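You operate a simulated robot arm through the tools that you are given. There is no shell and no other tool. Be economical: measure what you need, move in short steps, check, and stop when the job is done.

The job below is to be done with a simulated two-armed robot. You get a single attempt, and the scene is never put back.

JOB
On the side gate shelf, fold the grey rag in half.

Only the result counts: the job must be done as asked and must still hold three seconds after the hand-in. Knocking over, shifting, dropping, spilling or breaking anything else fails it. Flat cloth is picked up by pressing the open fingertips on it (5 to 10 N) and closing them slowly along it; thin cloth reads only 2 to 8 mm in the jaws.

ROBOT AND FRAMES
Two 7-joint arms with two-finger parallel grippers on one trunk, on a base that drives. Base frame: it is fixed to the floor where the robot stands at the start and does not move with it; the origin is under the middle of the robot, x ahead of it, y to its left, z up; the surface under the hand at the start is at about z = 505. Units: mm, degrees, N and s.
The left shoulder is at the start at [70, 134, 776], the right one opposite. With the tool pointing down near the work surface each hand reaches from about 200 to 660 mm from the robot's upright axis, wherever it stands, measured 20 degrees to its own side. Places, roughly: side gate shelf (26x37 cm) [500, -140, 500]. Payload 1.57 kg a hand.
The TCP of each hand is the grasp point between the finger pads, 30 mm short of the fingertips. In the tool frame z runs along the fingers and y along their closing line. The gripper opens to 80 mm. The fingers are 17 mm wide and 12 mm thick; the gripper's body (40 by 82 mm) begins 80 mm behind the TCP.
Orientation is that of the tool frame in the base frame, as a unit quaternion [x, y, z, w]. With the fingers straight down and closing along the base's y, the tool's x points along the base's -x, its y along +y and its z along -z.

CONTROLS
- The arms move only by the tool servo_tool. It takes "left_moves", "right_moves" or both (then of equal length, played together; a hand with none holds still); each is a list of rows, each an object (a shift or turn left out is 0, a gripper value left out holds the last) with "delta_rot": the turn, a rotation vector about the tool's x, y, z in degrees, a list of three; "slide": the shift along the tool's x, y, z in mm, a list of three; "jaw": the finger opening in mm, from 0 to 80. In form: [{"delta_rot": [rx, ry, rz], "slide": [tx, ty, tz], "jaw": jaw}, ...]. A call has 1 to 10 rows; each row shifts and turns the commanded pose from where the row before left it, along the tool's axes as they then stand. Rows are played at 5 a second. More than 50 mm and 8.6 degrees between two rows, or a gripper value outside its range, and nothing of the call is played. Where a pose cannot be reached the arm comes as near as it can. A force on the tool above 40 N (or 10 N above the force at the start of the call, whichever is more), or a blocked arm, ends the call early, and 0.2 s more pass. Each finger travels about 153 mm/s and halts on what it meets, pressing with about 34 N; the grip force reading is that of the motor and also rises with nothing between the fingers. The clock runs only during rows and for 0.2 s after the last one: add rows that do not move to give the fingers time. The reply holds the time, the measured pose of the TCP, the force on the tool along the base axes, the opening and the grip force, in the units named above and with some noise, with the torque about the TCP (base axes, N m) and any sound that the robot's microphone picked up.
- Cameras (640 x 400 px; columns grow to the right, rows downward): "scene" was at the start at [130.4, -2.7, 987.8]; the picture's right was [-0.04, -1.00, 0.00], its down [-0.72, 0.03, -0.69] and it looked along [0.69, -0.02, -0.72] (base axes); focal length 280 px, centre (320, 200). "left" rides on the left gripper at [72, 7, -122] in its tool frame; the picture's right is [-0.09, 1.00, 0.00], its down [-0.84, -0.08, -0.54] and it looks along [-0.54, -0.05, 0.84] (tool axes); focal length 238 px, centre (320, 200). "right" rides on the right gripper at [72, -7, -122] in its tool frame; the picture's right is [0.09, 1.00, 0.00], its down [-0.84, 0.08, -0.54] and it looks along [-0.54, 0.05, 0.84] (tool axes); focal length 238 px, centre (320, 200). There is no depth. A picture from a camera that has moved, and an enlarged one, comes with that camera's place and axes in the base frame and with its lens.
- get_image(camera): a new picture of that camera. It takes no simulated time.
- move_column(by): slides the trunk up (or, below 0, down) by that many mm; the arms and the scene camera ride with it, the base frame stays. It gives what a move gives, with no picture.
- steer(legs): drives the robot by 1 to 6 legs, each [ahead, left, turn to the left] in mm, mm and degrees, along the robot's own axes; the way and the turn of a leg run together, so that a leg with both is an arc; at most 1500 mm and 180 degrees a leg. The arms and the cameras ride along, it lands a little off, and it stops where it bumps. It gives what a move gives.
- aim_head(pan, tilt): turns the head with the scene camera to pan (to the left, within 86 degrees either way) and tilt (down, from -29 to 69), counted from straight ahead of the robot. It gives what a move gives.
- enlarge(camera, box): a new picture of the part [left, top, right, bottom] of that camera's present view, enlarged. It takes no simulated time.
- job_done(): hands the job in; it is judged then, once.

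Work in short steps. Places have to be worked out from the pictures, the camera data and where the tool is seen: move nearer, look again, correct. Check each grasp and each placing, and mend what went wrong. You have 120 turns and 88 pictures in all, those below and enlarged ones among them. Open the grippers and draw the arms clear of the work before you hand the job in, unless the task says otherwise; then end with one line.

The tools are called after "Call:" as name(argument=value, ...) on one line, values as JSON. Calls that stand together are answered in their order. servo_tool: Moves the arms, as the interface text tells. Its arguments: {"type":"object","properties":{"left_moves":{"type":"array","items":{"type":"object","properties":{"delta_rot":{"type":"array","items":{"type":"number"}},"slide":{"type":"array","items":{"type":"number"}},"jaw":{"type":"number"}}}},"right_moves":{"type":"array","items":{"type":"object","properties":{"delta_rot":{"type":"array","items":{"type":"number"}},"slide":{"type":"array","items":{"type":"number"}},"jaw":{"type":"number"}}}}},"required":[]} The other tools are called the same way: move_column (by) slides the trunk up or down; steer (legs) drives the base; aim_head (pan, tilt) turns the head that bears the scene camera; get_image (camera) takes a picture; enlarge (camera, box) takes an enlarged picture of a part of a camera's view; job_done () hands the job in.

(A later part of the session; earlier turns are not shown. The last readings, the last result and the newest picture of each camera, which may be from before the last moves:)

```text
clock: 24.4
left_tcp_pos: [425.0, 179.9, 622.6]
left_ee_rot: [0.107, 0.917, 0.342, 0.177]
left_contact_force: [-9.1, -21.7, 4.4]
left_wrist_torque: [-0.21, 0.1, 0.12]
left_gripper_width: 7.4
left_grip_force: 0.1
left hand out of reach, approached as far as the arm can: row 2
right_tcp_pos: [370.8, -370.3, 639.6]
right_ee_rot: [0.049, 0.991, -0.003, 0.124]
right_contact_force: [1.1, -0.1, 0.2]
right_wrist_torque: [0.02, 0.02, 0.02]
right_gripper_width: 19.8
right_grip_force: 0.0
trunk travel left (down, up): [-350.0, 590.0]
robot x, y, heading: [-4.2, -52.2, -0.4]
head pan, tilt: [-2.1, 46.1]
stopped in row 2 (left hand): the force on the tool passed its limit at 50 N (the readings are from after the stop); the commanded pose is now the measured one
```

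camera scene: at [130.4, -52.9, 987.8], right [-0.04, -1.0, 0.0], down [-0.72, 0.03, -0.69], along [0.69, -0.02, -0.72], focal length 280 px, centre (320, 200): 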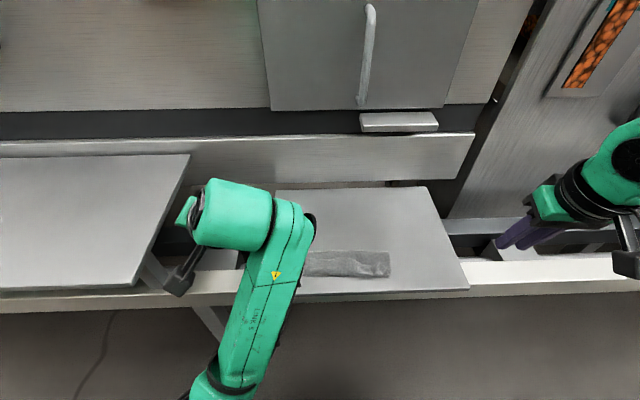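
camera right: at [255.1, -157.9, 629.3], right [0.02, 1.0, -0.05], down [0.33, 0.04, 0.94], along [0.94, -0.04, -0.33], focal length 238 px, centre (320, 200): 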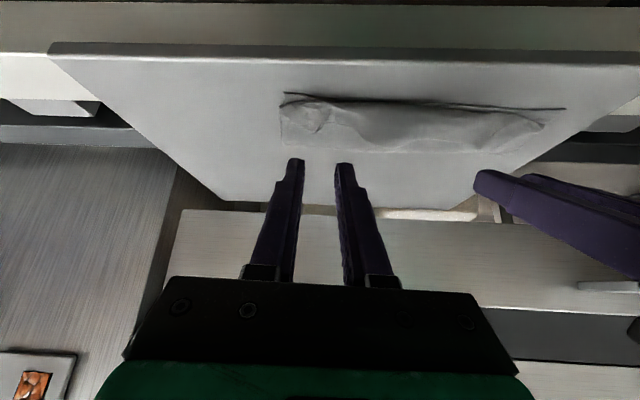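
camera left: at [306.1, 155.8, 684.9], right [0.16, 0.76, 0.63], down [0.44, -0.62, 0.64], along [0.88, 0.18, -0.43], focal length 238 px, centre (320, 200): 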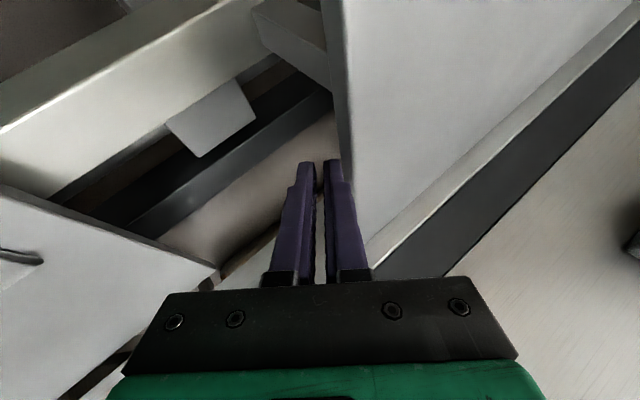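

The arm flips +y when it runs into its joint limit. I'll drive right again to break contact, then raise the trunk so the left hand is well above that shelf before sorting out its posture.

Call:
steer(legs=[[0, -60, 0]])

Call:
move_column(by=150)

Call:
get_image(camera="scene")

```text
clock: 25.4
left_tcp_pos: [425.3, 120.8, 621.5]
left_ee_rot: [0.106, 0.917, 0.341, 0.176]
left_contact_force: [0.0, -0.4, -0.1]
left_wrist_torque: [0.05, -0.01, -0.03]
left_gripper_width: 20.3
left_grip_force: 0.1
right_tcp_pos: [371.1, -428.9, 640.0]
right_ee_rot: [0.047, 0.991, -0.003, 0.123]
right_contact_force: [-0.1, 0.2, 0.3]
right_wrist_torque: [-0.02, 0.01, 0.02]
right_gripper_width: 19.9
right_grip_force: 0.0
trunk travel left (down, up): [-350.0, 590.0]
robot x, y, heading: [0.2, -109.9, -0.2]
head pan, tilt: [-2.1, 46.1]
```

```text
clock: 27.2
left_tcp_pos: [427.1, 121.9, 770.6]
left_ee_rot: [0.107, 0.917, 0.341, 0.175]
left_contact_force: [0.7, 0.2, 0.4]
left_wrist_torque: [0.01, -0.01, 0.0]
left_gripper_width: 19.8
left_grip_force: 0.1
right_tcp_pos: [372.7, -427.5, 790.3]
right_ee_rot: [0.049, 0.991, -0.004, 0.123]
right_contact_force: [-0.3, 0.6, -0.7]
right_wrist_torque: [-0.01, -0.01, 0.0]
right_gripper_width: 20.0
right_grip_force: 0.1
trunk travel left (down, up): [-500.0, 440.0]
robot x, y, heading: [-0.4, -112.1, 0.0]
head pan, tilt: [-2.1, 46.1]
```

```text
53 pictures are left
camera scene: at [130.5, -113.8, 1137.7], right [-0.04, -1.0, 0.0], down [-0.72, 0.03, -0.69], along [0.69, -0.03, -0.72], focal length 280 px, centre (320, 200)
```

scene: 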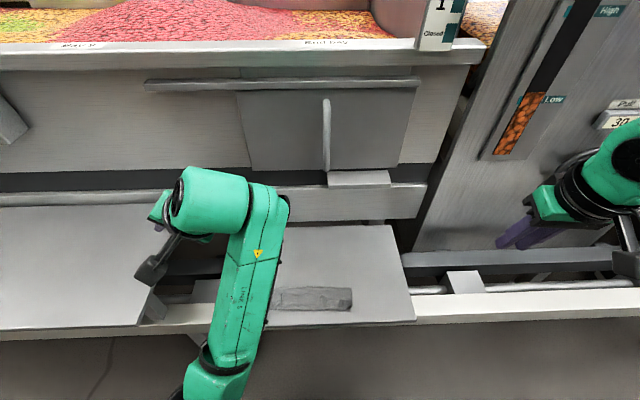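

I'm now in free air and the cloth is untouched. I'll move the left hand inward and forward, then test the turn back to vertical.

Call:
servo_tool(left_moves=[{"slide": [-27.8, -20.8, -9.8]}, {"slide": [-27.8, -20.8, -9.8]}, {}])

```text
clock: 28.2
left_tcp_pos: [467.2, 96.5, 770.4]
left_ee_rot: [0.093, 0.899, 0.395, 0.163]
left_contact_force: [-0.9, 0.6, -1.2]
left_wrist_torque: [0.0, -0.02, -0.02]
left_gripper_width: 19.8
left_grip_force: 0.1
right_tcp_pos: [372.4, -428.4, 790.9]
right_ee_rot: [0.048, 0.991, -0.005, 0.123]
right_contact_force: [0.8, 0.4, -0.2]
right_wrist_torque: [-0.01, 0.0, 0.04]
right_gripper_width: 20.0
right_grip_force: 0.0
trunk travel left (down, up): [-500.0, 440.0]
robot x, y, heading: [-1.5, -112.2, -0.1]
head pan, tilt: [-2.1, 46.1]
stopped in row 3 (left hand): the arm was blocked; the commanded pose is now the measured one
```

It moved but still rolled at a joint limit. I'll try a pure roll correction on its own.

Call:
servo_tool(left_moves=[{"delta_rot": [7, 0, 0]}, {"delta_rot": [7, 0, 0]}, {}])

```text
clock: 29.0
left_tcp_pos: [467.4, 118.3, 772.2]
left_ee_rot: [0.103, 0.934, 0.312, 0.142]
left_contact_force: [0.3, 0.1, 0.2]
left_wrist_torque: [0.02, 0.01, -0.03]
left_gripper_width: 19.9
left_grip_force: 0.1
right_tcp_pos: [371.9, -428.8, 790.3]
right_ee_rot: [0.048, 0.991, -0.005, 0.123]
right_contact_force: [-0.2, -0.1, 1.2]
right_wrist_torque: [-0.01, -0.02, 0.0]
right_gripper_width: 20.0
right_grip_force: 0.0
trunk travel left (down, up): [-500.0, 440.0]
robot x, y, heading: [3.9, -112.2, -0.2]
head pan, tilt: [-2.1, 46.1]
```

That worked, with some sideways drift. I'm clear of everything here, so I'll continue the roll correction.

Call:
servo_tool(left_moves=[{"delta_rot": [7, 0, 0]}, {"delta_rot": [7, 0, 0]}, {"delta_rot": [7, 0, 0]}, {"delta_rot": [5, 0, 0]}, {}, {}])

```text
clock: 29.5
left_tcp_pos: [471.0, 146.7, 766.3]
left_ee_rot: [0.101, 0.953, 0.257, 0.127]
left_contact_force: [0.3, 0.0, 0.3]
left_wrist_torque: [-0.02, -0.01, 0.01]
left_gripper_width: 20.1
left_grip_force: 0.1
left hand out of reach, approached as far as the arm can: row 2
right_tcp_pos: [372.1, -427.3, 791.0]
right_ee_rot: [0.048, 0.991, -0.004, 0.122]
right_contact_force: [0.5, -0.6, 0.4]
right_wrist_torque: [-0.02, 0.0, 0.02]
right_gripper_width: 20.0
right_grip_force: 0.1
trunk travel left (down, up): [-500.0, 440.0]
robot x, y, heading: [-1.7, -109.8, -0.3]
head pan, tilt: [-2.1, 46.1]
stopped in row 2 (left hand): the arm was blocked; the commanded pose is now the measured one
```

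It's progressing. I'll let the hand move outward with the roll so the wrist stays feasible.

Call:
servo_tool(left_moves=[{"delta_rot": [6, 0, 0], "slide": [0, 12, 0]}, {"delta_rot": [6, 0, 0], "slide": [0, 12, 0]}, {"delta_rot": [6, 2, 0], "slide": [0, 12, 0]}, {"delta_rot": [6, 2, 0], "slide": [0, 12, 0]}, {}])

```text
clock: 30.7
left_tcp_pos: [491.1, 197.8, 777.0]
left_ee_rot: [0.121, 0.989, 0.055, 0.068]
left_contact_force: [0.5, -0.3, -0.2]
left_wrist_torque: [0.01, 0.01, 0.0]
left_gripper_width: 19.9
left_grip_force: 0.1
left hand out of reach, approached as far as the arm can: row 3
right_tcp_pos: [372.5, -427.5, 791.0]
right_ee_rot: [0.049, 0.991, -0.004, 0.123]
right_contact_force: [-0.2, 0.5, 0.4]
right_wrist_torque: [0.02, -0.01, -0.01]
right_gripper_width: 19.9
right_grip_force: 0.0
trunk travel left (down, up): [-500.0, 440.0]
robot x, y, heading: [-0.2, -109.3, -0.0]
head pan, tilt: [-2.1, 46.1]
```

It's nearly vertical now. I'll finish both hands to vertical with the cloth yaw of about 7°.

Call:
servo_tool(left_moves=[{"delta_rot": [3.4, 3.7, -3.5]}, {"delta_rot": [3.4, 3.7, -3.5]}, {}], right_moves=[{"delta_rot": [0, 7.1, 0]}, {"delta_rot": [0, 7, 0]}, {"delta_rot": [0, 0, 1.2]}])

```text
clock: 31.5
left_tcp_pos: [491.9, 198.5, 777.4]
left_ee_rot: [0.06, 0.998, 0.0, 0.0]
left_contact_force: [-0.1, 0.2, 0.2]
left_wrist_torque: [-0.01, -0.01, 0.01]
left_gripper_width: 20.0
left_grip_force: 0.0
left hand out of reach, approached as far as the arm can: row 1
right_tcp_pos: [370.8, -427.4, 791.4]
right_ee_rot: [0.06, 0.998, 0.002, -0.001]
right_contact_force: [-0.6, 0.2, -0.2]
right_wrist_torque: [0.03, 0.01, -0.01]
right_gripper_width: 20.3
right_grip_force: 0.0
trunk travel left (down, up): [-500.0, 440.0]
robot x, y, heading: [1.0, -109.3, -0.2]
head pan, tilt: [-2.1, 46.1]
```

Both hands are vertical. I'll bring them inward over the cloth while still high and then lower the trunk.

Call:
servo_tool(left_moves=[{"slide": [0, -45, 0]}, {"slide": [0, -45, 0]}, {"slide": [0, -45, 0]}, {"slide": [0, -45, 0]}, {"slide": [0, -40, 0]}, {}, {}], right_moves=[{"slide": [0, 42, 0]}, {"slide": [0, 42, 0]}, {"slide": [0, 42, 0]}, {"slide": [0, 42, 0]}, {"slide": [0, 42, 0]}, {"slide": [0, 42, 0]}, {}])

Call:
move_column(by=-135)

Call:
get_image(camera="left")

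Call:
get_image(camera="right")

```text
clock: 33.1
left_tcp_pos: [563.5, 32.1, 750.1]
left_ee_rot: [0.059, 0.998, 0.002, 0.0]
left_contact_force: [-0.7, -0.7, -0.2]
left_wrist_torque: [0.02, 0.0, -0.01]
left_gripper_width: 19.9
left_grip_force: 0.1
left hand out of reach, approached as far as the arm can: row 1, 2, 3, 4, 5
right_tcp_pos: [400.3, -177.0, 791.3]
right_ee_rot: [0.06, 0.998, 0.002, 0.0]
right_contact_force: [0.7, 0.0, 0.3]
right_wrist_torque: [0.02, 0.01, -0.02]
right_gripper_width: 20.0
right_grip_force: 0.0
trunk travel left (down, up): [-500.0, 440.0]
robot x, y, heading: [-0.9, -109.6, -0.1]
head pan, tilt: [-2.1, 46.1]
```

```text
clock: 34.7
left_tcp_pos: [563.8, 33.6, 614.1]
left_ee_rot: [0.059, 0.998, 0.003, -0.001]
left_contact_force: [-0.3, 0.1, -1.0]
left_wrist_torque: [0.01, 0.0, 0.02]
left_gripper_width: 20.0
left_grip_force: 0.1
right_tcp_pos: [400.4, -176.5, 656.8]
right_ee_rot: [0.059, 0.998, 0.002, 0.001]
right_contact_force: [-0.1, 0.0, -0.1]
right_wrist_torque: [-0.01, 0.02, 0.03]
right_gripper_width: 20.2
right_grip_force: 0.0
trunk travel left (down, up): [-365.0, 575.0]
robot x, y, heading: [2.0, -111.1, -0.0]
head pan, tilt: [-2.1, 46.1]
```

```text
52 pictures are left
camera left: at [493.8, 48.4, 737.1], right [0.21, 0.98, 0.0], down [0.82, -0.18, 0.54], along [0.53, -0.11, -0.84], focal length 238 px, centre (320, 200)
```

left: 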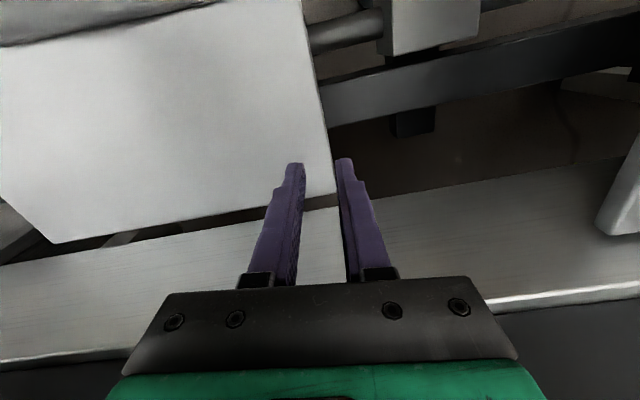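

```text
51 pictures are left
camera right: at [328.7, -176.1, 778.4], right [0.03, 1.0, 0.0], down [0.84, -0.02, 0.54], along [0.54, -0.01, -0.84], focal length 238 px, centre (320, 200)
```

right: 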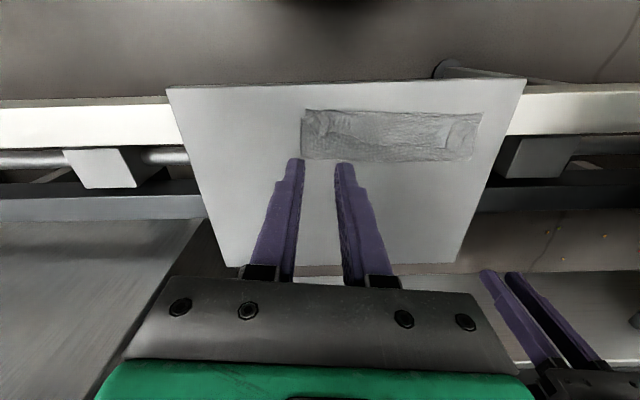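

The left arm is reachable only along some limit there. I'll test whether it can pull back towards the robot.

Call:
servo_tool(left_moves=[{"slide": [30, -5, -10]}, {"slide": [30, -5, -10]}, {}])

Call:
get_image(camera="scene")

Call:
enlarge(camera="right", box=[270, 80, 510, 180])

```text
clock: 35.5
left_tcp_pos: [564.0, 32.4, 614.6]
left_ee_rot: [0.059, 0.998, 0.002, -0.001]
left_contact_force: [-0.4, -0.5, -0.3]
left_wrist_torque: [-0.02, 0.0, 0.01]
left_gripper_width: 19.9
left_grip_force: 0.1
left hand out of reach, approached as far as the arm can: row 1, 2
right_tcp_pos: [400.1, -177.8, 655.4]
right_ee_rot: [0.059, 0.998, 0.003, 0.0]
right_contact_force: [0.4, 0.1, 0.2]
right_wrist_torque: [0.01, 0.0, 0.0]
right_gripper_width: 20.0
right_grip_force: 0.0
trunk travel left (down, up): [-365.0, 575.0]
robot x, y, heading: [0.5, -113.8, -0.1]
head pan, tilt: [-2.1, 46.1]
```

```text
50 pictures are left
camera scene: at [130.4, -113.6, 1002.8], right [-0.04, -1.0, 0.0], down [-0.72, 0.03, -0.69], along [0.69, -0.03, -0.72], focal length 280 px, centre (320, 200)
```

scene: 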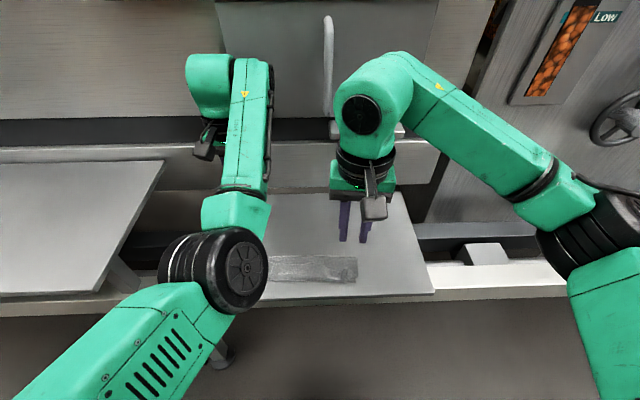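

```text
2.67 times, centred on (390, 130) of right
camera zoom: at [328.9, -176.1, 778.3], right [0.03, 1.0, 0.0], down [0.84, -0.02, 0.54], along [0.54, -0.01, -0.84], focal length 636 px, centre (133, 387)
```

zoom: 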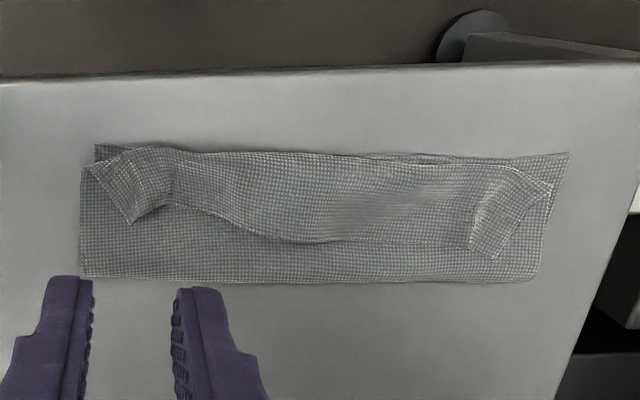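

The left elbow has swivelled inward to a limit. I'll test whether yawing the left hand frees it.

Call:
servo_tool(left_moves=[{"slide": [0, 0, -15]}, {"delta_rot": [0, 0, 8]}, {"delta_rot": [0, 0, 8]}, {"delta_rot": [0, 0, 8]}, {}, {}])

```text
clock: 36.9
left_tcp_pos: [568.1, 34.2, 628.2]
left_ee_rot: [0.266, 0.964, 0.001, 0.0]
left_contact_force: [0.1, 0.7, 0.9]
left_wrist_torque: [0.01, 0.01, 0.01]
left_gripper_width: 20.2
left_grip_force: 0.1
left hand out of reach, approached as far as the arm can: row 1
right_tcp_pos: [400.9, -177.3, 655.6]
right_ee_rot: [0.059, 0.998, 0.002, 0.0]
right_contact_force: [-0.1, 0.2, -0.2]
right_wrist_torque: [-0.01, 0.03, 0.01]
right_gripper_width: 20.0
right_grip_force: 0.1
trunk travel left (down, up): [-365.0, 575.0]
robot x, y, heading: [1.3, -113.3, -0.2]
head pan, tilt: [-2.1, 46.1]
```

Yaw turns freely. Now I'll test pulling back towards the robot.

Call:
servo_tool(left_moves=[{"slide": [25.7, -15.4, 0]}, {"slide": [25.7, -15.4, 0]}, {}])

```text
clock: 37.7
left_tcp_pos: [562.8, 42.7, 613.9]
left_ee_rot: [0.266, 0.964, 0.002, -0.001]
left_contact_force: [0.4, 0.3, 1.1]
left_wrist_torque: [0.02, -0.03, 0.0]
left_gripper_width: 20.0
left_grip_force: 0.1
left hand out of reach, approached as far as the arm can: row 1, 2
right_tcp_pos: [401.3, -177.8, 656.4]
right_ee_rot: [0.059, 0.998, 0.002, 0.0]
right_contact_force: [0.6, 0.8, 0.3]
right_wrist_torque: [0.0, -0.03, 0.04]
right_gripper_width: 20.2
right_grip_force: 0.0
trunk travel left (down, up): [-365.0, 575.0]
robot x, y, heading: [0.8, -111.8, -0.1]
head pan, tilt: [-2.1, 46.1]
```

The hand slides along a sphere, meaning one joint is pinned. I'll back the robot off 150 mm for free space, then stretch the left arm out and bring it back so the elbow can swing outward.

Call:
steer(legs=[[-150, 0, 0]])

Call:
servo_tool(left_moves=[{"slide": [0, 20, -40]}, {"delta_rot": [0, 0, -8], "slide": [-25, 25, -20]}, {"delta_rot": [0, 0, -8], "slide": [-25, 25, -10]}, {"delta_rot": [0, 0, -8], "slide": [-25, 25, 0]}, {"delta_rot": [0, 0, -8], "slide": [-25, 25, 0]}, {"delta_rot": [0, 0, -8]}, {}])

Call:
get_image(camera="scene")

```text
clock: 39.1
left_tcp_pos: [412.4, 42.1, 615.6]
left_ee_rot: [0.267, 0.964, 0.002, 0.001]
left_contact_force: [1.0, 0.5, 0.0]
left_wrist_torque: [0.0, -0.02, 0.03]
left_gripper_width: 20.0
left_grip_force: 0.1
right_tcp_pos: [250.7, -177.8, 656.0]
right_ee_rot: [0.059, 0.998, 0.002, 0.0]
right_contact_force: [-0.2, -0.7, -0.1]
right_wrist_torque: [-0.03, -0.02, 0.03]
right_gripper_width: 20.1
right_grip_force: 0.0
trunk travel left (down, up): [-365.0, 575.0]
robot x, y, heading: [-151.1, -112.5, -0.1]
head pan, tilt: [-2.1, 46.1]
```

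```text
clock: 40.7
left_tcp_pos: [458.1, 127.3, 704.3]
left_ee_rot: [-0.012, 1.0, -0.002, 0.02]
left_contact_force: [-0.1, -0.8, 0.4]
left_wrist_torque: [-0.02, 0.0, 0.02]
left_gripper_width: 20.1
left_grip_force: 0.0
left hand out of reach, approached as far as the arm can: row 2, 3, 4, 5
right_tcp_pos: [251.8, -177.5, 656.7]
right_ee_rot: [0.058, 0.998, 0.002, 0.0]
right_contact_force: [0.6, 0.0, 0.1]
right_wrist_torque: [-0.02, 0.01, 0.0]
right_gripper_width: 20.0
right_grip_force: 0.0
trunk travel left (down, up): [-365.0, 575.0]
robot x, y, heading: [-150.6, -108.3, -0.3]
head pan, tilt: [-2.1, 46.1]
```

```text
48 pictures are left
camera scene: at [-19.0, -113.1, 1002.7], right [-0.04, -1.0, 0.0], down [-0.72, 0.03, -0.69], along [0.69, -0.03, -0.72], focal length 280 px, centre (320, 200)
```

scene: 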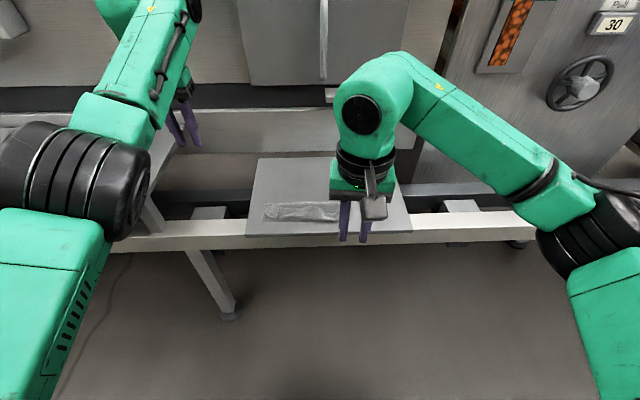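

The elbow has moved out to the left. I'll test coming back towards the original start posture.

Call:
servo_tool(left_moves=[{"slide": [24, -12, 10]}, {"slide": [24, -25, 10]}, {"slide": [24, -25, 10]}, {}])

```text
clock: 41.7
left_tcp_pos: [459.9, 127.0, 704.8]
left_ee_rot: [-0.012, 1.0, -0.002, 0.019]
left_contact_force: [-0.3, 0.0, 0.3]
left_wrist_torque: [0.03, 0.01, -0.03]
left_gripper_width: 19.9
left_grip_force: 0.1
left hand out of reach, approached as far as the arm can: row 1, 2, 3
right_tcp_pos: [250.6, -177.7, 655.7]
right_ee_rot: [0.06, 0.998, 0.002, 0.0]
right_contact_force: [-0.6, 0.3, -0.2]
right_wrist_torque: [-0.01, 0.0, 0.0]
right_gripper_width: 19.9
right_grip_force: 0.1
trunk travel left (down, up): [-365.0, 575.0]
robot x, y, heading: [-150.1, -112.5, -0.2]
head pan, tilt: [-2.1, 46.1]
```

I'll probe which direction is free: down first, then inward.

Call:
servo_tool(left_moves=[{"slide": [0, 0, 20]}, {"slide": [0, 0, 20]}, {}])

Call:
servo_tool(left_moves=[{"slide": [0, -20, 0]}, {"slide": [0, -20, 0]}, {}])

Call:
servo_tool(left_moves=[{"delta_rot": [0, -7, 0]}, {"delta_rot": [0, -7, 0]}, {}])

```text
clock: 42.5
left_tcp_pos: [459.7, 127.3, 663.1]
left_ee_rot: [-0.012, 1.0, -0.001, 0.02]
left_contact_force: [-1.0, 0.1, -0.3]
left_wrist_torque: [-0.01, -0.02, -0.01]
left_gripper_width: 20.1
left_grip_force: 0.1
right_tcp_pos: [251.3, -176.5, 656.1]
right_ee_rot: [0.059, 0.998, 0.002, 0.0]
right_contact_force: [-0.3, 0.0, -0.4]
right_wrist_torque: [0.0, 0.0, -0.03]
right_gripper_width: 20.3
right_grip_force: 0.1
trunk travel left (down, up): [-365.0, 575.0]
robot x, y, heading: [-149.6, -109.5, 0.1]
head pan, tilt: [-2.1, 46.1]
```

```text
clock: 43.3
left_tcp_pos: [461.5, 85.4, 665.1]
left_ee_rot: [-0.011, 1.0, -0.001, 0.02]
left_contact_force: [-0.4, -0.1, 0.3]
left_wrist_torque: [-0.04, 0.0, -0.04]
left_gripper_width: 20.1
left_grip_force: 0.1
right_tcp_pos: [251.5, -177.7, 657.3]
right_ee_rot: [0.058, 0.998, 0.002, 0.0]
right_contact_force: [0.9, 0.6, -0.5]
right_wrist_torque: [0.03, 0.02, -0.05]
right_gripper_width: 20.0
right_grip_force: 0.0
trunk travel left (down, up): [-365.0, 575.0]
robot x, y, heading: [-151.4, -110.2, -0.2]
head pan, tilt: [-2.1, 46.1]
```

```text
clock: 44.1
left_tcp_pos: [461.6, 84.9, 664.2]
left_ee_rot: [-0.011, 0.99, 0.001, 0.143]
left_contact_force: [-0.4, -0.2, 0.2]
left_wrist_torque: [-0.01, 0.01, 0.02]
left_gripper_width: 19.9
left_grip_force: 0.1
right_tcp_pos: [251.6, -177.3, 656.3]
right_ee_rot: [0.06, 0.998, 0.002, 0.0]
right_contact_force: [-0.4, -0.8, -0.1]
right_wrist_torque: [-0.01, 0.02, 0.01]
right_gripper_width: 20.0
right_grip_force: 0.1
trunk travel left (down, up): [-365.0, 575.0]
robot x, y, heading: [-148.3, -110.9, -0.3]
head pan, tilt: [-2.1, 46.1]
```

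Free in all of those directions now. I'll turn back to vertical and move to the original start posture relative to the robot.

Call:
servo_tool(left_moves=[{"delta_rot": [0, 8, 0]}, {"delta_rot": [0, 8, 0]}, {"slide": [15, -15, 10]}, {"slide": [15, -15, 10]}, {"slide": [15, -15, 5]}, {"slide": [15, -10, 0]}, {"slide": [15, -5, 0]}, {}])

Call:
get_image(camera="scene")

```text
clock: 45.9
left_tcp_pos: [419.7, 30.7, 634.2]
left_ee_rot: [-0.011, 1.0, -0.001, 0.002]
left_contact_force: [-0.3, 0.2, -0.3]
left_wrist_torque: [0.01, -0.03, 0.03]
left_gripper_width: 20.0
left_grip_force: 0.0
left hand out of reach, approached as far as the arm can: row 2, 5, 6, 7
right_tcp_pos: [251.0, -177.4, 654.7]
right_ee_rot: [0.06, 0.998, 0.001, 0.001]
right_contact_force: [0.2, 0.4, -0.5]
right_wrist_torque: [-0.01, 0.03, -0.01]
right_gripper_width: 20.4
right_grip_force: 0.0
trunk travel left (down, up): [-365.0, 575.0]
robot x, y, heading: [-148.6, -108.5, -0.2]
head pan, tilt: [-2.1, 46.1]
```

```text
47 pictures are left
camera scene: at [-19.0, -113.4, 1002.7], right [-0.04, -1.0, 0.0], down [-0.72, 0.03, -0.69], along [0.69, -0.03, -0.72], focal length 280 px, centre (320, 200)
```

scene: 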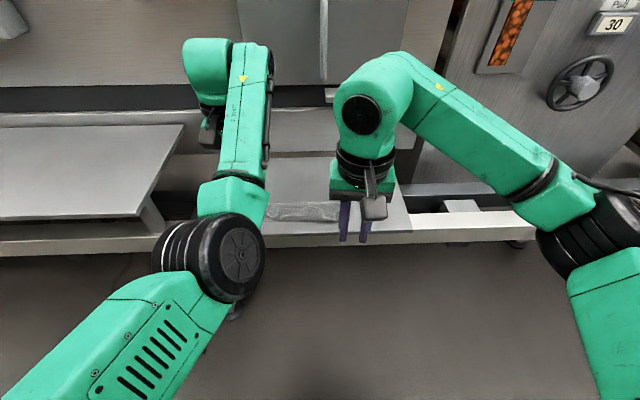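

The left arm works as long as its reach is long, so with the robot this far back both hands can reach the cloth. I'll move both above the flap-free zone of the upper layer, left (441,-42) and right (434,-145).

Call:
servo_tool(left_moves=[{"slide": [-3.9, -14.7, 15]}, {"slide": [-3.9, -14.7, 15]}, {"slide": [-3.9, -14.7, 15]}, {"slide": [-3.9, -14.7, 15]}, {"slide": [-3.9, -14.7, 12]}, {}, {}], right_moves=[{"slide": [-35.6, 10.7, 10]}, {"slide": [-35.6, 10.7, 15]}, {"slide": [-35.6, 10.7, 20]}, {"slide": [-35.6, 10.7, 25]}, {"slide": [-35.6, 10.7, 24]}, {"delta_rot": [0, 0, -4]}, {}])

Call:
get_image(camera="left")

Call:
get_image(camera="right")

```text
clock: 47.5
left_tcp_pos: [442.1, -37.2, 559.1]
left_ee_rot: [-0.015, 1.0, 0.001, -0.001]
left_contact_force: [-0.7, -0.4, 0.1]
left_wrist_torque: [0.0, 0.0, 0.03]
left_gripper_width: 20.2
left_grip_force: 0.0
right_tcp_pos: [436.9, -150.5, 565.5]
right_ee_rot: [0.028, 1.0, 0.004, 0.002]
right_contact_force: [-0.1, 0.5, -0.1]
right_wrist_torque: [0.01, -0.01, -0.01]
right_gripper_width: 20.1
right_grip_force: 0.1
trunk travel left (down, up): [-365.0, 575.0]
robot x, y, heading: [-151.6, -113.9, -0.1]
head pan, tilt: [-2.1, 46.1]
```

```text
46 pictures are left
camera left: at [370.2, -33.2, 681.6], right [0.06, 1.0, 0.0], down [0.84, -0.05, 0.54], along [0.54, -0.03, -0.84], focal length 238 px, centre (320, 200)
```

left: 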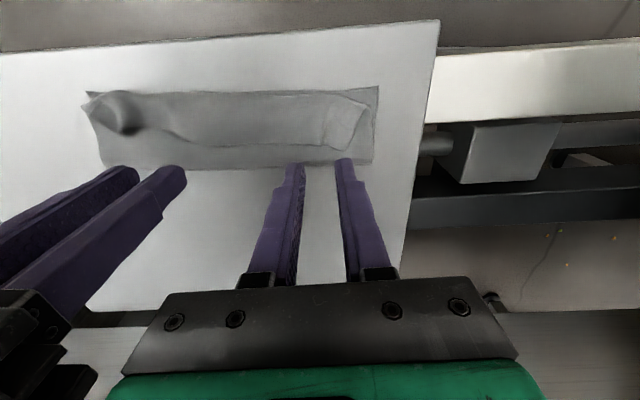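

```text
45 pictures are left
camera right: at [363.1, -153.7, 687.3], right [-0.04, 1.0, 0.01], down [0.84, 0.03, 0.55], along [0.55, 0.02, -0.84], focal length 238 px, centre (320, 200)
```

right: 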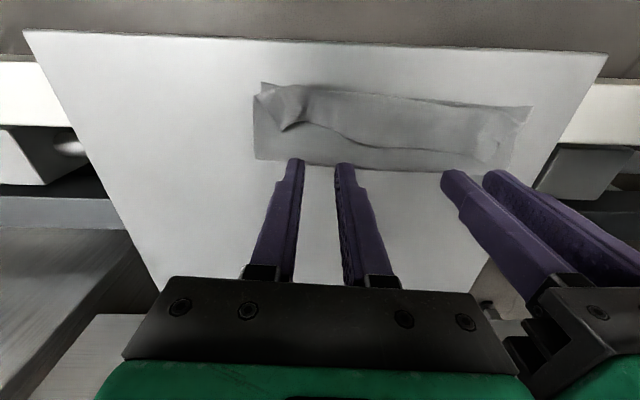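

The flap-free strip is wider further right, so I'll shift the left hand to y≈-68 and the right to y≈-165, and lower to just above the cloth.

Call:
servo_tool(left_moves=[{"slide": [0, -15, 0]}, {"slide": [0, -16, 0]}, {"slide": [0, 0, 14]}, {}], right_moves=[{"slide": [2, -15, 0]}, {}, {"slide": [0, 0, 20]}, {}])

Call:
enlarge(camera="left", box=[80, 60, 420, 200])

Call:
enlarge(camera="right", box=[220, 60, 560, 200])

```text
clock: 48.5
left_tcp_pos: [443.4, -64.9, 547.0]
left_ee_rot: [-0.019, 1.0, 0.001, 0.001]
left_contact_force: [-0.8, -0.4, -0.2]
left_wrist_torque: [-0.02, 0.03, -0.03]
left_gripper_width: 19.8
left_grip_force: 0.0
right_tcp_pos: [434.9, -170.3, 539.2]
right_ee_rot: [0.033, 0.999, 0.0, -0.002]
right_contact_force: [-0.4, 0.9, -0.1]
right_wrist_torque: [0.02, 0.02, 0.01]
right_gripper_width: 20.2
right_grip_force: 0.0
trunk travel left (down, up): [-365.0, 575.0]
robot x, y, heading: [-149.3, -105.1, -0.2]
head pan, tilt: [-2.1, 46.1]
```

```text
1.88 times, centred on (250, 130) of left
camera zoom: at [371.8, -61.3, 669.3], right [0.05, 1.0, 0.0], down [0.84, -0.05, 0.55], along [0.54, -0.03, -0.84], focal length 449 px, centre (452, 332)
```

zoom: 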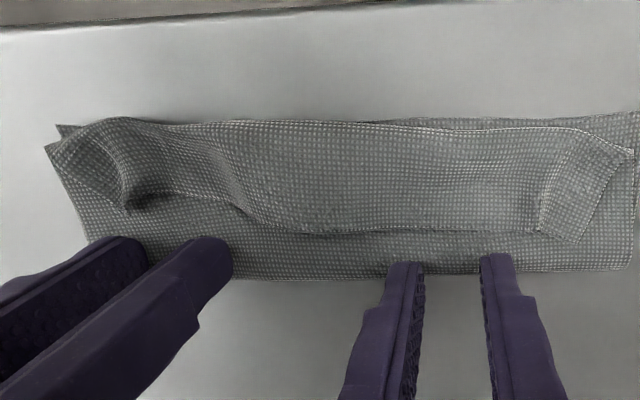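

```text
1.88 times, centred on (390, 130) of right
camera zoom: at [362.1, -171.6, 662.3], right [-0.03, 1.0, 0.0], down [0.84, 0.02, 0.54], along [0.54, 0.01, -0.84], focal length 449 px, centre (188, 332)
```

zoom: 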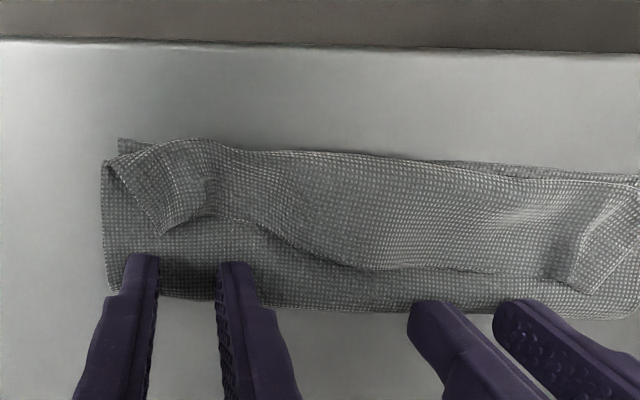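

Clear views: both fingertip pairs are over the flap-free strip. I'll shift both 3 mm nearer and lower to light contact.

Call:
servo_tool(left_moves=[{"slide": [3, 0, 3]}, {"slide": [0, 0, 3]}, {"slide": [0, 0, 2]}, {}], right_moves=[{"slide": [3, 0, 0]}, {"slide": [0, 0, 1]}, {}, {}])

```text
clock: 49.5
left_tcp_pos: [442.7, -71.0, 543.4]
left_ee_rot: [-0.015, 1.0, -0.002, 0.008]
left_contact_force: [-0.7, -0.2, 0.2]
left_wrist_torque: [0.01, 0.02, -0.02]
left_gripper_width: 20.1
left_grip_force: 0.0
right_tcp_pos: [430.5, -175.9, 536.2]
right_ee_rot: [0.041, 0.999, -0.002, -0.004]
right_contact_force: [1.1, 0.2, 6.9]
right_wrist_torque: [-0.07, -0.03, -0.04]
right_gripper_width: 19.6
right_grip_force: 0.1
trunk travel left (down, up): [-365.0, 575.0]
robot x, y, heading: [-148.5, -110.0, -0.2]
head pan, tilt: [-2.1, 46.1]
```

The right hand is in contact at 6.9 N. The left is still about 6 mm up, so I'll lower it more.

Call:
servo_tool(left_moves=[{"slide": [1, 0, 3]}, {"slide": [0, 0, 2]}, {}])

```text
clock: 50.3
left_tcp_pos: [442.8, -70.1, 540.3]
left_ee_rot: [-0.017, 1.0, 0.0, 0.008]
left_contact_force: [-0.2, -0.2, -0.3]
left_wrist_torque: [0.03, 0.0, 0.01]
left_gripper_width: 19.9
left_grip_force: 0.1
right_tcp_pos: [430.4, -175.4, 537.7]
right_ee_rot: [0.041, 0.999, -0.002, -0.004]
right_contact_force: [1.7, -1.2, 11.1]
right_wrist_torque: [-0.15, -0.04, 0.0]
right_gripper_width: 20.0
right_grip_force: 0.1
trunk travel left (down, up): [-365.0, 575.0]
robot x, y, heading: [-147.7, -112.8, -0.2]
head pan, tilt: [-2.1, 46.1]
```

I'll lower the left a bit more, in small steps, and ease the right slightly.

Call:
servo_tool(left_moves=[{"slide": [1, 0, 2]}, {"slide": [0, 0, 1]}, {}], right_moves=[{"slide": [0, 0, -0.4]}, {}, {}])

```text
clock: 51.1
left_tcp_pos: [441.1, -70.0, 537.7]
left_ee_rot: [-0.016, 1.0, -0.001, 0.008]
left_contact_force: [-0.7, -0.2, 4.5]
left_wrist_torque: [0.0, 0.01, -0.03]
left_gripper_width: 20.1
left_grip_force: 0.0
right_tcp_pos: [430.1, -175.1, 536.5]
right_ee_rot: [0.043, 0.999, -0.002, -0.004]
right_contact_force: [-0.5, 0.9, 3.8]
right_wrist_torque: [-0.02, -0.02, -0.01]
right_gripper_width: 19.5
right_grip_force: 0.1
trunk travel left (down, up): [-365.0, 575.0]
robot x, y, heading: [-148.1, -111.5, -0.1]
head pan, tilt: [-2.1, 46.1]
```

Both are in light contact. I'll add about 0.5 mm of pressure and close slowly.

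Call:
servo_tool(left_moves=[{"slide": [0, 0, 0.4]}, {"jaw": 17}, {"jaw": 14.5}, {"jaw": 12}, {"jaw": 9.5}, {"jaw": 7}, {"jaw": 4.5}, {"jaw": 2}, {"jaw": 0}, {}], right_moves=[{"slide": [0, 0, 0.4]}, {"jaw": 17}, {"jaw": 14.5}, {"jaw": 12}, {"jaw": 9.5}, {"jaw": 7}, {"jaw": 4.5}, {"jaw": 2}, {"jaw": 0}, {}])

Call:
enlarge(camera="left", box=[80, 60, 420, 200])

```text
clock: 53.3
left_tcp_pos: [440.5, -70.9, 536.2]
left_ee_rot: [-0.015, 1.0, -0.001, 0.007]
left_contact_force: [1.0, -2.2, 17.7]
left_wrist_torque: [-0.09, 0.05, -0.01]
left_gripper_width: 1.5
left_grip_force: 23.5
right_tcp_pos: [429.8, -175.5, 539.3]
right_ee_rot: [0.042, 0.999, -0.001, -0.003]
right_contact_force: [0.6, 0.2, 0.1]
right_wrist_torque: [-0.04, 0.0, 0.0]
right_gripper_width: 0.1
right_grip_force: 21.4
trunk travel left (down, up): [-365.0, 575.0]
robot x, y, heading: [-147.9, -111.5, 0.1]
head pan, tilt: [-2.1, 46.1]
```

```text
1.88 times, centred on (250, 130) of left
camera zoom: at [366.6, -65.8, 658.2], right [0.06, 1.0, 0.0], down [0.83, -0.05, 0.56], along [0.55, -0.03, -0.83], focal length 449 px, centre (452, 332)
```

zoom: 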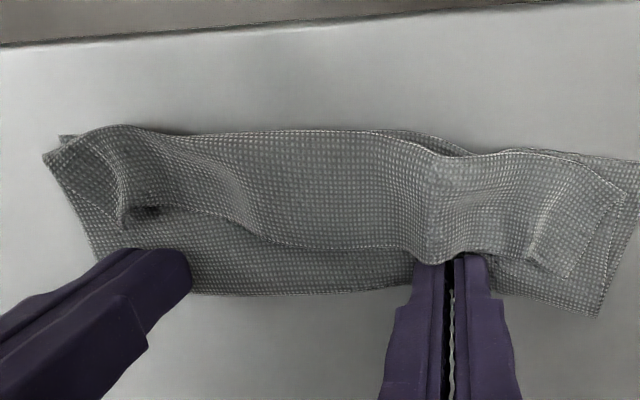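

The left has a pinch (1.5 mm) and the right slipped off. I'll reopen the right to 24 and press again.

Call:
servo_tool(right_moves=[{"slide": [0, 0, -3]}, {"jaw": 24}, {}, {"slide": [0, 0, 3.5]}, {"slide": [0, 0, 0.8]}, {}])

```text
clock: 54.7
left_tcp_pos: [440.1, -69.6, 536.6]
left_ee_rot: [-0.015, 1.0, 0.0, 0.008]
left_contact_force: [2.7, -2.8, 23.8]
left_wrist_torque: [-0.14, 0.0, 0.02]
left_gripper_width: 1.3
left_grip_force: 23.7
right_tcp_pos: [429.6, -174.8, 540.0]
right_ee_rot: [0.041, 0.999, 0.0, -0.001]
right_contact_force: [-0.1, -0.3, -0.3]
right_wrist_torque: [-0.04, -0.01, 0.02]
right_gripper_width: 24.0
right_grip_force: 0.1
trunk travel left (down, up): [-365.0, 575.0]
robot x, y, heading: [-149.4, -113.8, -0.3]
head pan, tilt: [-2.1, 46.1]
```

The left presses at 24 N, so I'll ease it up 1.5 mm. The right needs about 3 mm down.

Call:
servo_tool(left_moves=[{"slide": [0, 0, -1.5]}, {}, {}], right_moves=[{"slide": [0, 0, 2.5]}, {"slide": [0, 0, 0.8]}, {}])

```text
clock: 55.5
left_tcp_pos: [436.9, -68.7, 537.0]
left_ee_rot: [-0.016, 1.0, 0.001, 0.006]
left_contact_force: [6.7, -1.7, 37.4]
left_wrist_torque: [-0.16, -0.03, -0.01]
left_gripper_width: 1.7
left_grip_force: 23.3
right_tcp_pos: [430.4, -173.7, 540.3]
right_ee_rot: [0.04, 0.999, 0.002, 0.003]
right_contact_force: [0.0, -0.5, 0.2]
right_wrist_torque: [-0.01, 0.04, -0.01]
right_gripper_width: 24.2
right_grip_force: 0.0
trunk travel left (down, up): [-365.0, 575.0]
robot x, y, heading: [-150.6, -108.7, -0.0]
head pan, tilt: [-2.1, 46.1]
```

The left is pressing harder (37 N) because it's sliding along its joint limit. I'll relieve it by moving it forward and up together.

Call:
servo_tool(left_moves=[{"slide": [-4, 0, -3]}, {"slide": [-2, 0, -3]}, {}])

```text
clock: 56.3
left_tcp_pos: [443.9, -69.8, 536.7]
left_ee_rot: [-0.016, 1.0, 0.0, 0.007]
left_contact_force: [-2.0, 1.0, 11.6]
left_wrist_torque: [-0.02, 0.11, -0.02]
left_gripper_width: 1.9
left_grip_force: 23.7
left hand out of reach, approached as far as the arm can: row 2
right_tcp_pos: [432.0, -171.1, 540.7]
right_ee_rot: [0.037, 0.999, 0.002, 0.002]
right_contact_force: [-0.3, 0.8, -0.7]
right_wrist_torque: [0.02, 0.03, 0.02]
right_gripper_width: 24.2
right_grip_force: 0.1
trunk travel left (down, up): [-365.0, 575.0]
robot x, y, heading: [-152.0, -112.5, -0.4]
head pan, tilt: [-2.1, 46.1]
```

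The left still holds (1.9 mm). The trunk gives a clean vertical lift regardless of joint limits, so I'll raise it 50 mm and see what was picked up.

Call:
move_column(by=50)

Call:
get_image(camera="left")

Call:
get_image(camera="right")

```text
clock: 57.2
left_tcp_pos: [445.9, -68.9, 585.7]
left_ee_rot: [-0.016, 1.0, -0.001, 0.004]
left_contact_force: [0.5, -0.1, -0.5]
left_wrist_torque: [0.04, 0.01, -0.03]
left_gripper_width: 1.4
left_grip_force: 23.7
right_tcp_pos: [432.5, -171.4, 587.1]
right_ee_rot: [0.037, 0.999, 0.001, 0.001]
right_contact_force: [-1.3, -0.1, -1.0]
right_wrist_torque: [-0.01, 0.0, 0.01]
right_gripper_width: 24.1
right_grip_force: 0.0
trunk travel left (down, up): [-415.0, 525.0]
robot x, y, heading: [-146.4, -110.5, -0.2]
head pan, tilt: [-2.1, 46.1]
```

```text
41 pictures are left
camera left: at [372.0, -64.3, 707.4], right [0.06, 1.0, 0.0], down [0.83, -0.05, 0.55], along [0.55, -0.03, -0.84], focal length 238 px, centre (320, 200)
```

left: 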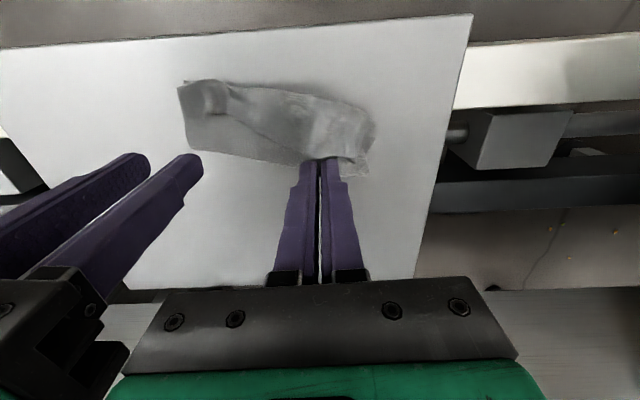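

```text
40 pictures are left
camera right: at [360.7, -173.3, 709.6], right [-0.02, 1.0, 0.0], down [0.84, 0.01, 0.54], along [0.54, 0.01, -0.84], focal length 238 px, centre (320, 200)
```

right: 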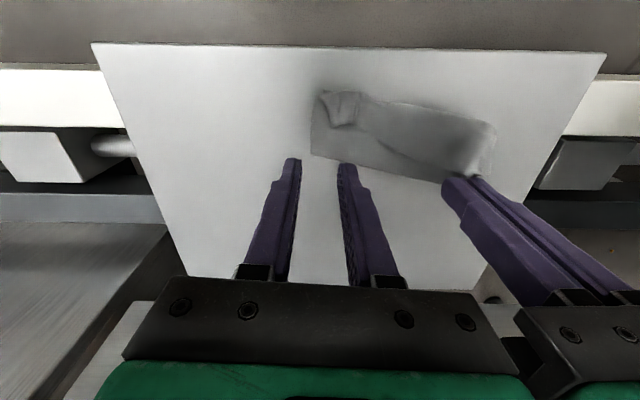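

The left picked up both layers at the fold and lifted the whole packet. New plan: put it down, reflatten the cloth, then pinch both ends of the midline with the jaws closing across it, so it hangs already folded and can be laid down. First I lower and release.

Call:
move_column(by=-46)

Call:
servo_tool(left_moves=[{"jaw": 6}, {"jaw": 14}, {"jaw": 24}, {}])

Call:
move_column(by=90)

Call:
get_image(camera="right")

```text
clock: 58.1
left_tcp_pos: [444.5, -68.9, 539.8]
left_ee_rot: [-0.016, 1.0, 0.0, 0.005]
left_contact_force: [-0.4, 0.0, 0.0]
left_wrist_torque: [0.03, -0.01, -0.01]
left_gripper_width: 2.0
left_grip_force: 23.2
right_tcp_pos: [431.8, -171.4, 541.9]
right_ee_rot: [0.038, 0.999, 0.001, 0.001]
right_contact_force: [0.0, -0.4, 0.0]
right_wrist_torque: [0.02, 0.03, -0.01]
right_gripper_width: 24.0
right_grip_force: 0.0
trunk travel left (down, up): [-369.0, 571.0]
robot x, y, heading: [-150.3, -114.2, -0.1]
head pan, tilt: [-2.1, 46.1]
```

```text
clock: 59.1
left_tcp_pos: [445.5, -68.6, 539.3]
left_ee_rot: [-0.015, 1.0, -0.002, 0.006]
left_contact_force: [0.6, -0.1, 0.0]
left_wrist_torque: [0.02, 0.0, 0.0]
left_gripper_width: 24.2
left_grip_force: 0.1
right_tcp_pos: [432.0, -171.7, 541.9]
right_ee_rot: [0.038, 0.999, -0.001, 0.0]
right_contact_force: [0.3, -0.2, 0.5]
right_wrist_torque: [-0.01, 0.03, -0.02]
right_gripper_width: 24.0
right_grip_force: 0.1
trunk travel left (down, up): [-369.0, 571.0]
robot x, y, heading: [-148.4, -112.0, 0.1]
head pan, tilt: [-2.1, 46.1]
```

```text
clock: 60.4
left_tcp_pos: [445.4, -68.6, 630.2]
left_ee_rot: [-0.016, 1.0, -0.001, 0.005]
left_contact_force: [0.5, 0.5, -1.1]
left_wrist_torque: [-0.01, 0.03, -0.03]
left_gripper_width: 24.1
left_grip_force: 0.1
right_tcp_pos: [431.7, -171.6, 630.7]
right_ee_rot: [0.037, 0.999, 0.0, -0.001]
right_contact_force: [-1.1, -0.2, 0.1]
right_wrist_torque: [0.02, -0.01, -0.01]
right_gripper_width: 24.0
right_grip_force: 0.1
trunk travel left (down, up): [-459.0, 481.0]
robot x, y, heading: [-150.4, -109.6, 0.0]
head pan, tilt: [-2.1, 46.1]
```

```text
39 pictures are left
camera right: at [360.4, -173.5, 752.4], right [-0.02, 1.0, 0.0], down [0.84, 0.01, 0.54], along [0.54, 0.01, -0.84], focal length 238 px, centre (320, 200)
```

right: 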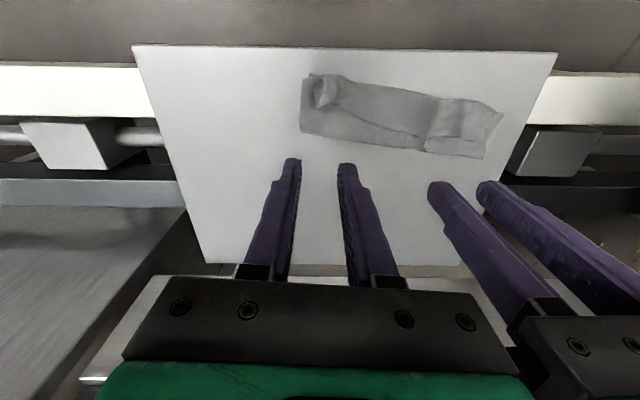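

The cloth is back down, slightly turned. I'll back off into open air to restore the left arm's posture.

Call:
steer(legs=[[-200, 0, 0]])

Call:
servo_tool(left_moves=[{"delta_rot": [0, -8, 0]}, {"delta_rot": [0, -8, 0]}, {"delta_rot": [0, -8, 0]}, {"delta_rot": [0, -8, 0]}, {"delta_rot": [0, -8, 0]}, {"slide": [20, 0, -30]}, {"slide": [20, 0, -30]}, {"slide": [20, 0, -30]}, {}])

```text
clock: 62.0
left_tcp_pos: [242.7, -66.9, 631.1]
left_ee_rot: [-0.018, 1.0, -0.001, 0.007]
left_contact_force: [-0.3, -0.1, -0.4]
left_wrist_torque: [0.01, -0.04, 0.0]
left_gripper_width: 24.0
left_grip_force: 0.1
right_tcp_pos: [230.7, -168.8, 630.7]
right_ee_rot: [0.036, 0.999, -0.001, -0.001]
right_contact_force: [-0.7, -0.5, 0.0]
right_wrist_torque: [-0.01, -0.01, 0.01]
right_gripper_width: 24.0
right_grip_force: 0.0
trunk travel left (down, up): [-459.0, 481.0]
robot x, y, heading: [-347.9, -111.8, 0.2]
head pan, tilt: [-2.1, 46.1]
```

```text
clock: 64.0
left_tcp_pos: [139.7, -71.2, 660.4]
left_ee_rot: [-0.018, 0.937, 0.005, 0.348]
left_contact_force: [0.5, 0.2, 0.9]
left_wrist_torque: [0.0, -0.01, -0.01]
left_gripper_width: 24.0
left_grip_force: 0.0
right_tcp_pos: [230.1, -168.1, 629.2]
right_ee_rot: [0.036, 0.999, 0.001, -0.001]
right_contact_force: [-0.6, 0.2, 0.1]
right_wrist_torque: [0.0, -0.01, -0.02]
right_gripper_width: 24.0
right_grip_force: 0.1
trunk travel left (down, up): [-459.0, 481.0]
robot x, y, heading: [-349.3, -112.3, 0.1]
head pan, tilt: [-2.1, 46.1]
```

With the tips tilted it pulls back freely, so the limit is the wrist pitch. I'll add roll (tips towards the right), move the hand outward to push the elbow out, and look.

Call:
servo_tool(left_moves=[{"delta_rot": [8, 0, 0], "slide": [0, 15, 0]}, {"delta_rot": [8, 0, 0], "slide": [0, 15, 0]}, {"delta_rot": [8, 0, 0], "slide": [0, 15, 0]}, {"delta_rot": [8, 0, 0], "slide": [0, 15, 0]}, {"delta_rot": [8, 0, 0], "slide": [0, 15, 0]}, {}])

Call:
get_image(camera="scene")

```text
clock: 65.4
left_tcp_pos: [150.6, 0.9, 644.7]
left_ee_rot: [0.102, 0.883, -0.315, 0.334]
left_contact_force: [0.6, -1.1, -0.4]
left_wrist_torque: [0.01, 0.01, 0.03]
left_gripper_width: 23.9
left_grip_force: 0.0
right_tcp_pos: [231.2, -169.6, 629.6]
right_ee_rot: [0.035, 0.999, 0.0, -0.001]
right_contact_force: [-0.1, 0.3, -0.5]
right_wrist_torque: [-0.01, -0.02, 0.0]
right_gripper_width: 23.9
right_grip_force: 0.1
trunk travel left (down, up): [-459.0, 481.0]
robot x, y, heading: [-348.8, -110.2, -0.1]
head pan, tilt: [-2.1, 46.1]
```

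```text
38 pictures are left
camera scene: at [-220.6, -113.2, 1096.8], right [-0.03, -1.0, 0.0], down [-0.72, 0.02, -0.69], along [0.69, -0.02, -0.72], focal length 280 px, centre (320, 200)
```

scene: 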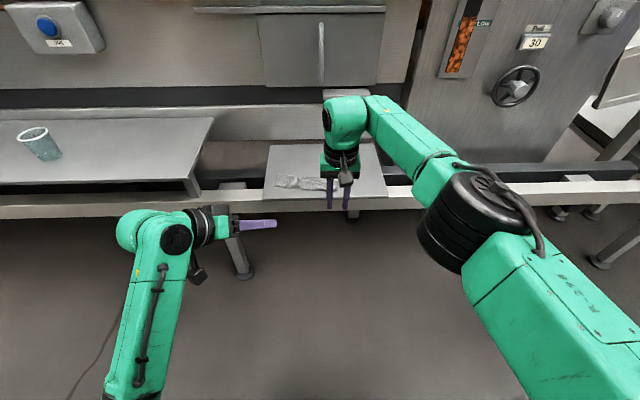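

The left elbow has swung out of view to the outside, like the starting posture. I'll turn the hand to vertical here, next to the start position relative to the robot.

Call:
servo_tool(left_moves=[{"delta_rot": [-5.36, 5.69, -1.74]}, {"delta_rot": [-5.36, 5.69, -1.74]}, {"delta_rot": [-5.36, 5.69, -1.74]}, {"delta_rot": [-5.36, 5.69, -1.74]}, {"delta_rot": [-5.36, 5.69, -1.74]}, {"delta_rot": [-5.36, 5.69, -1.74]}, {"delta_rot": [-5.36, 5.69, -1.74]}, {}])

Call:
servo_tool(left_moves=[{"slide": [25, 0, 0]}, {"slide": [25, 0, 0]}, {}])

Call:
get_image(camera="scene")

```text
clock: 67.2
left_tcp_pos: [150.1, 0.7, 643.9]
left_ee_rot: [0.001, 1.0, -0.001, -0.001]
left_contact_force: [-0.2, -0.1, -0.1]
left_wrist_torque: [0.0, -0.04, 0.02]
left_gripper_width: 23.8
left_grip_force: 0.1
right_tcp_pos: [229.9, -169.2, 629.8]
right_ee_rot: [0.036, 0.999, 0.0, -0.001]
right_contact_force: [-0.6, -0.5, -0.4]
right_wrist_torque: [0.0, -0.02, -0.01]
right_gripper_width: 24.1
right_grip_force: 0.0
trunk travel left (down, up): [-459.0, 481.0]
robot x, y, heading: [-348.2, -111.1, 0.4]
head pan, tilt: [-2.1, 46.1]
```

```text
clock: 68.0
left_tcp_pos: [101.0, 0.0, 643.9]
left_ee_rot: [0.001, 1.0, -0.001, 0.0]
left_contact_force: [0.2, 0.5, 0.0]
left_wrist_torque: [0.02, 0.0, 0.05]
left_gripper_width: 23.9
left_grip_force: 0.0
right_tcp_pos: [229.5, -170.9, 629.5]
right_ee_rot: [0.037, 0.999, 0.0, -0.001]
right_contact_force: [-0.1, -0.2, 0.6]
right_wrist_torque: [0.01, 0.0, 0.01]
right_gripper_width: 24.0
right_grip_force: 0.2
trunk travel left (down, up): [-459.0, 481.0]
robot x, y, heading: [-349.4, -109.1, 0.2]
head pan, tilt: [-2.1, 46.1]
```

```text
37 pictures are left
camera scene: at [-220.2, -112.9, 1096.7], right [-0.03, -1.0, 0.0], down [-0.72, 0.02, -0.69], along [0.69, -0.02, -0.72], focal length 280 px, centre (320, 200)
```

scene: 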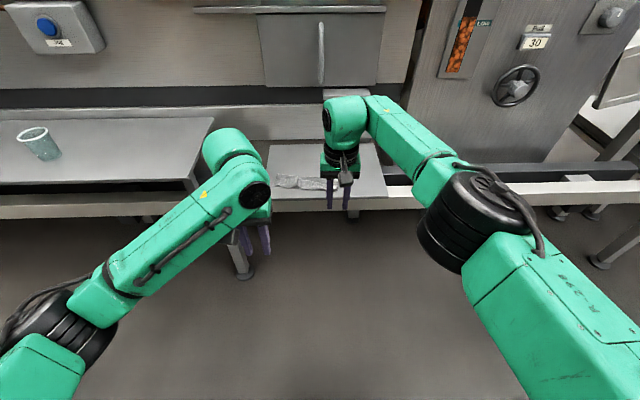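

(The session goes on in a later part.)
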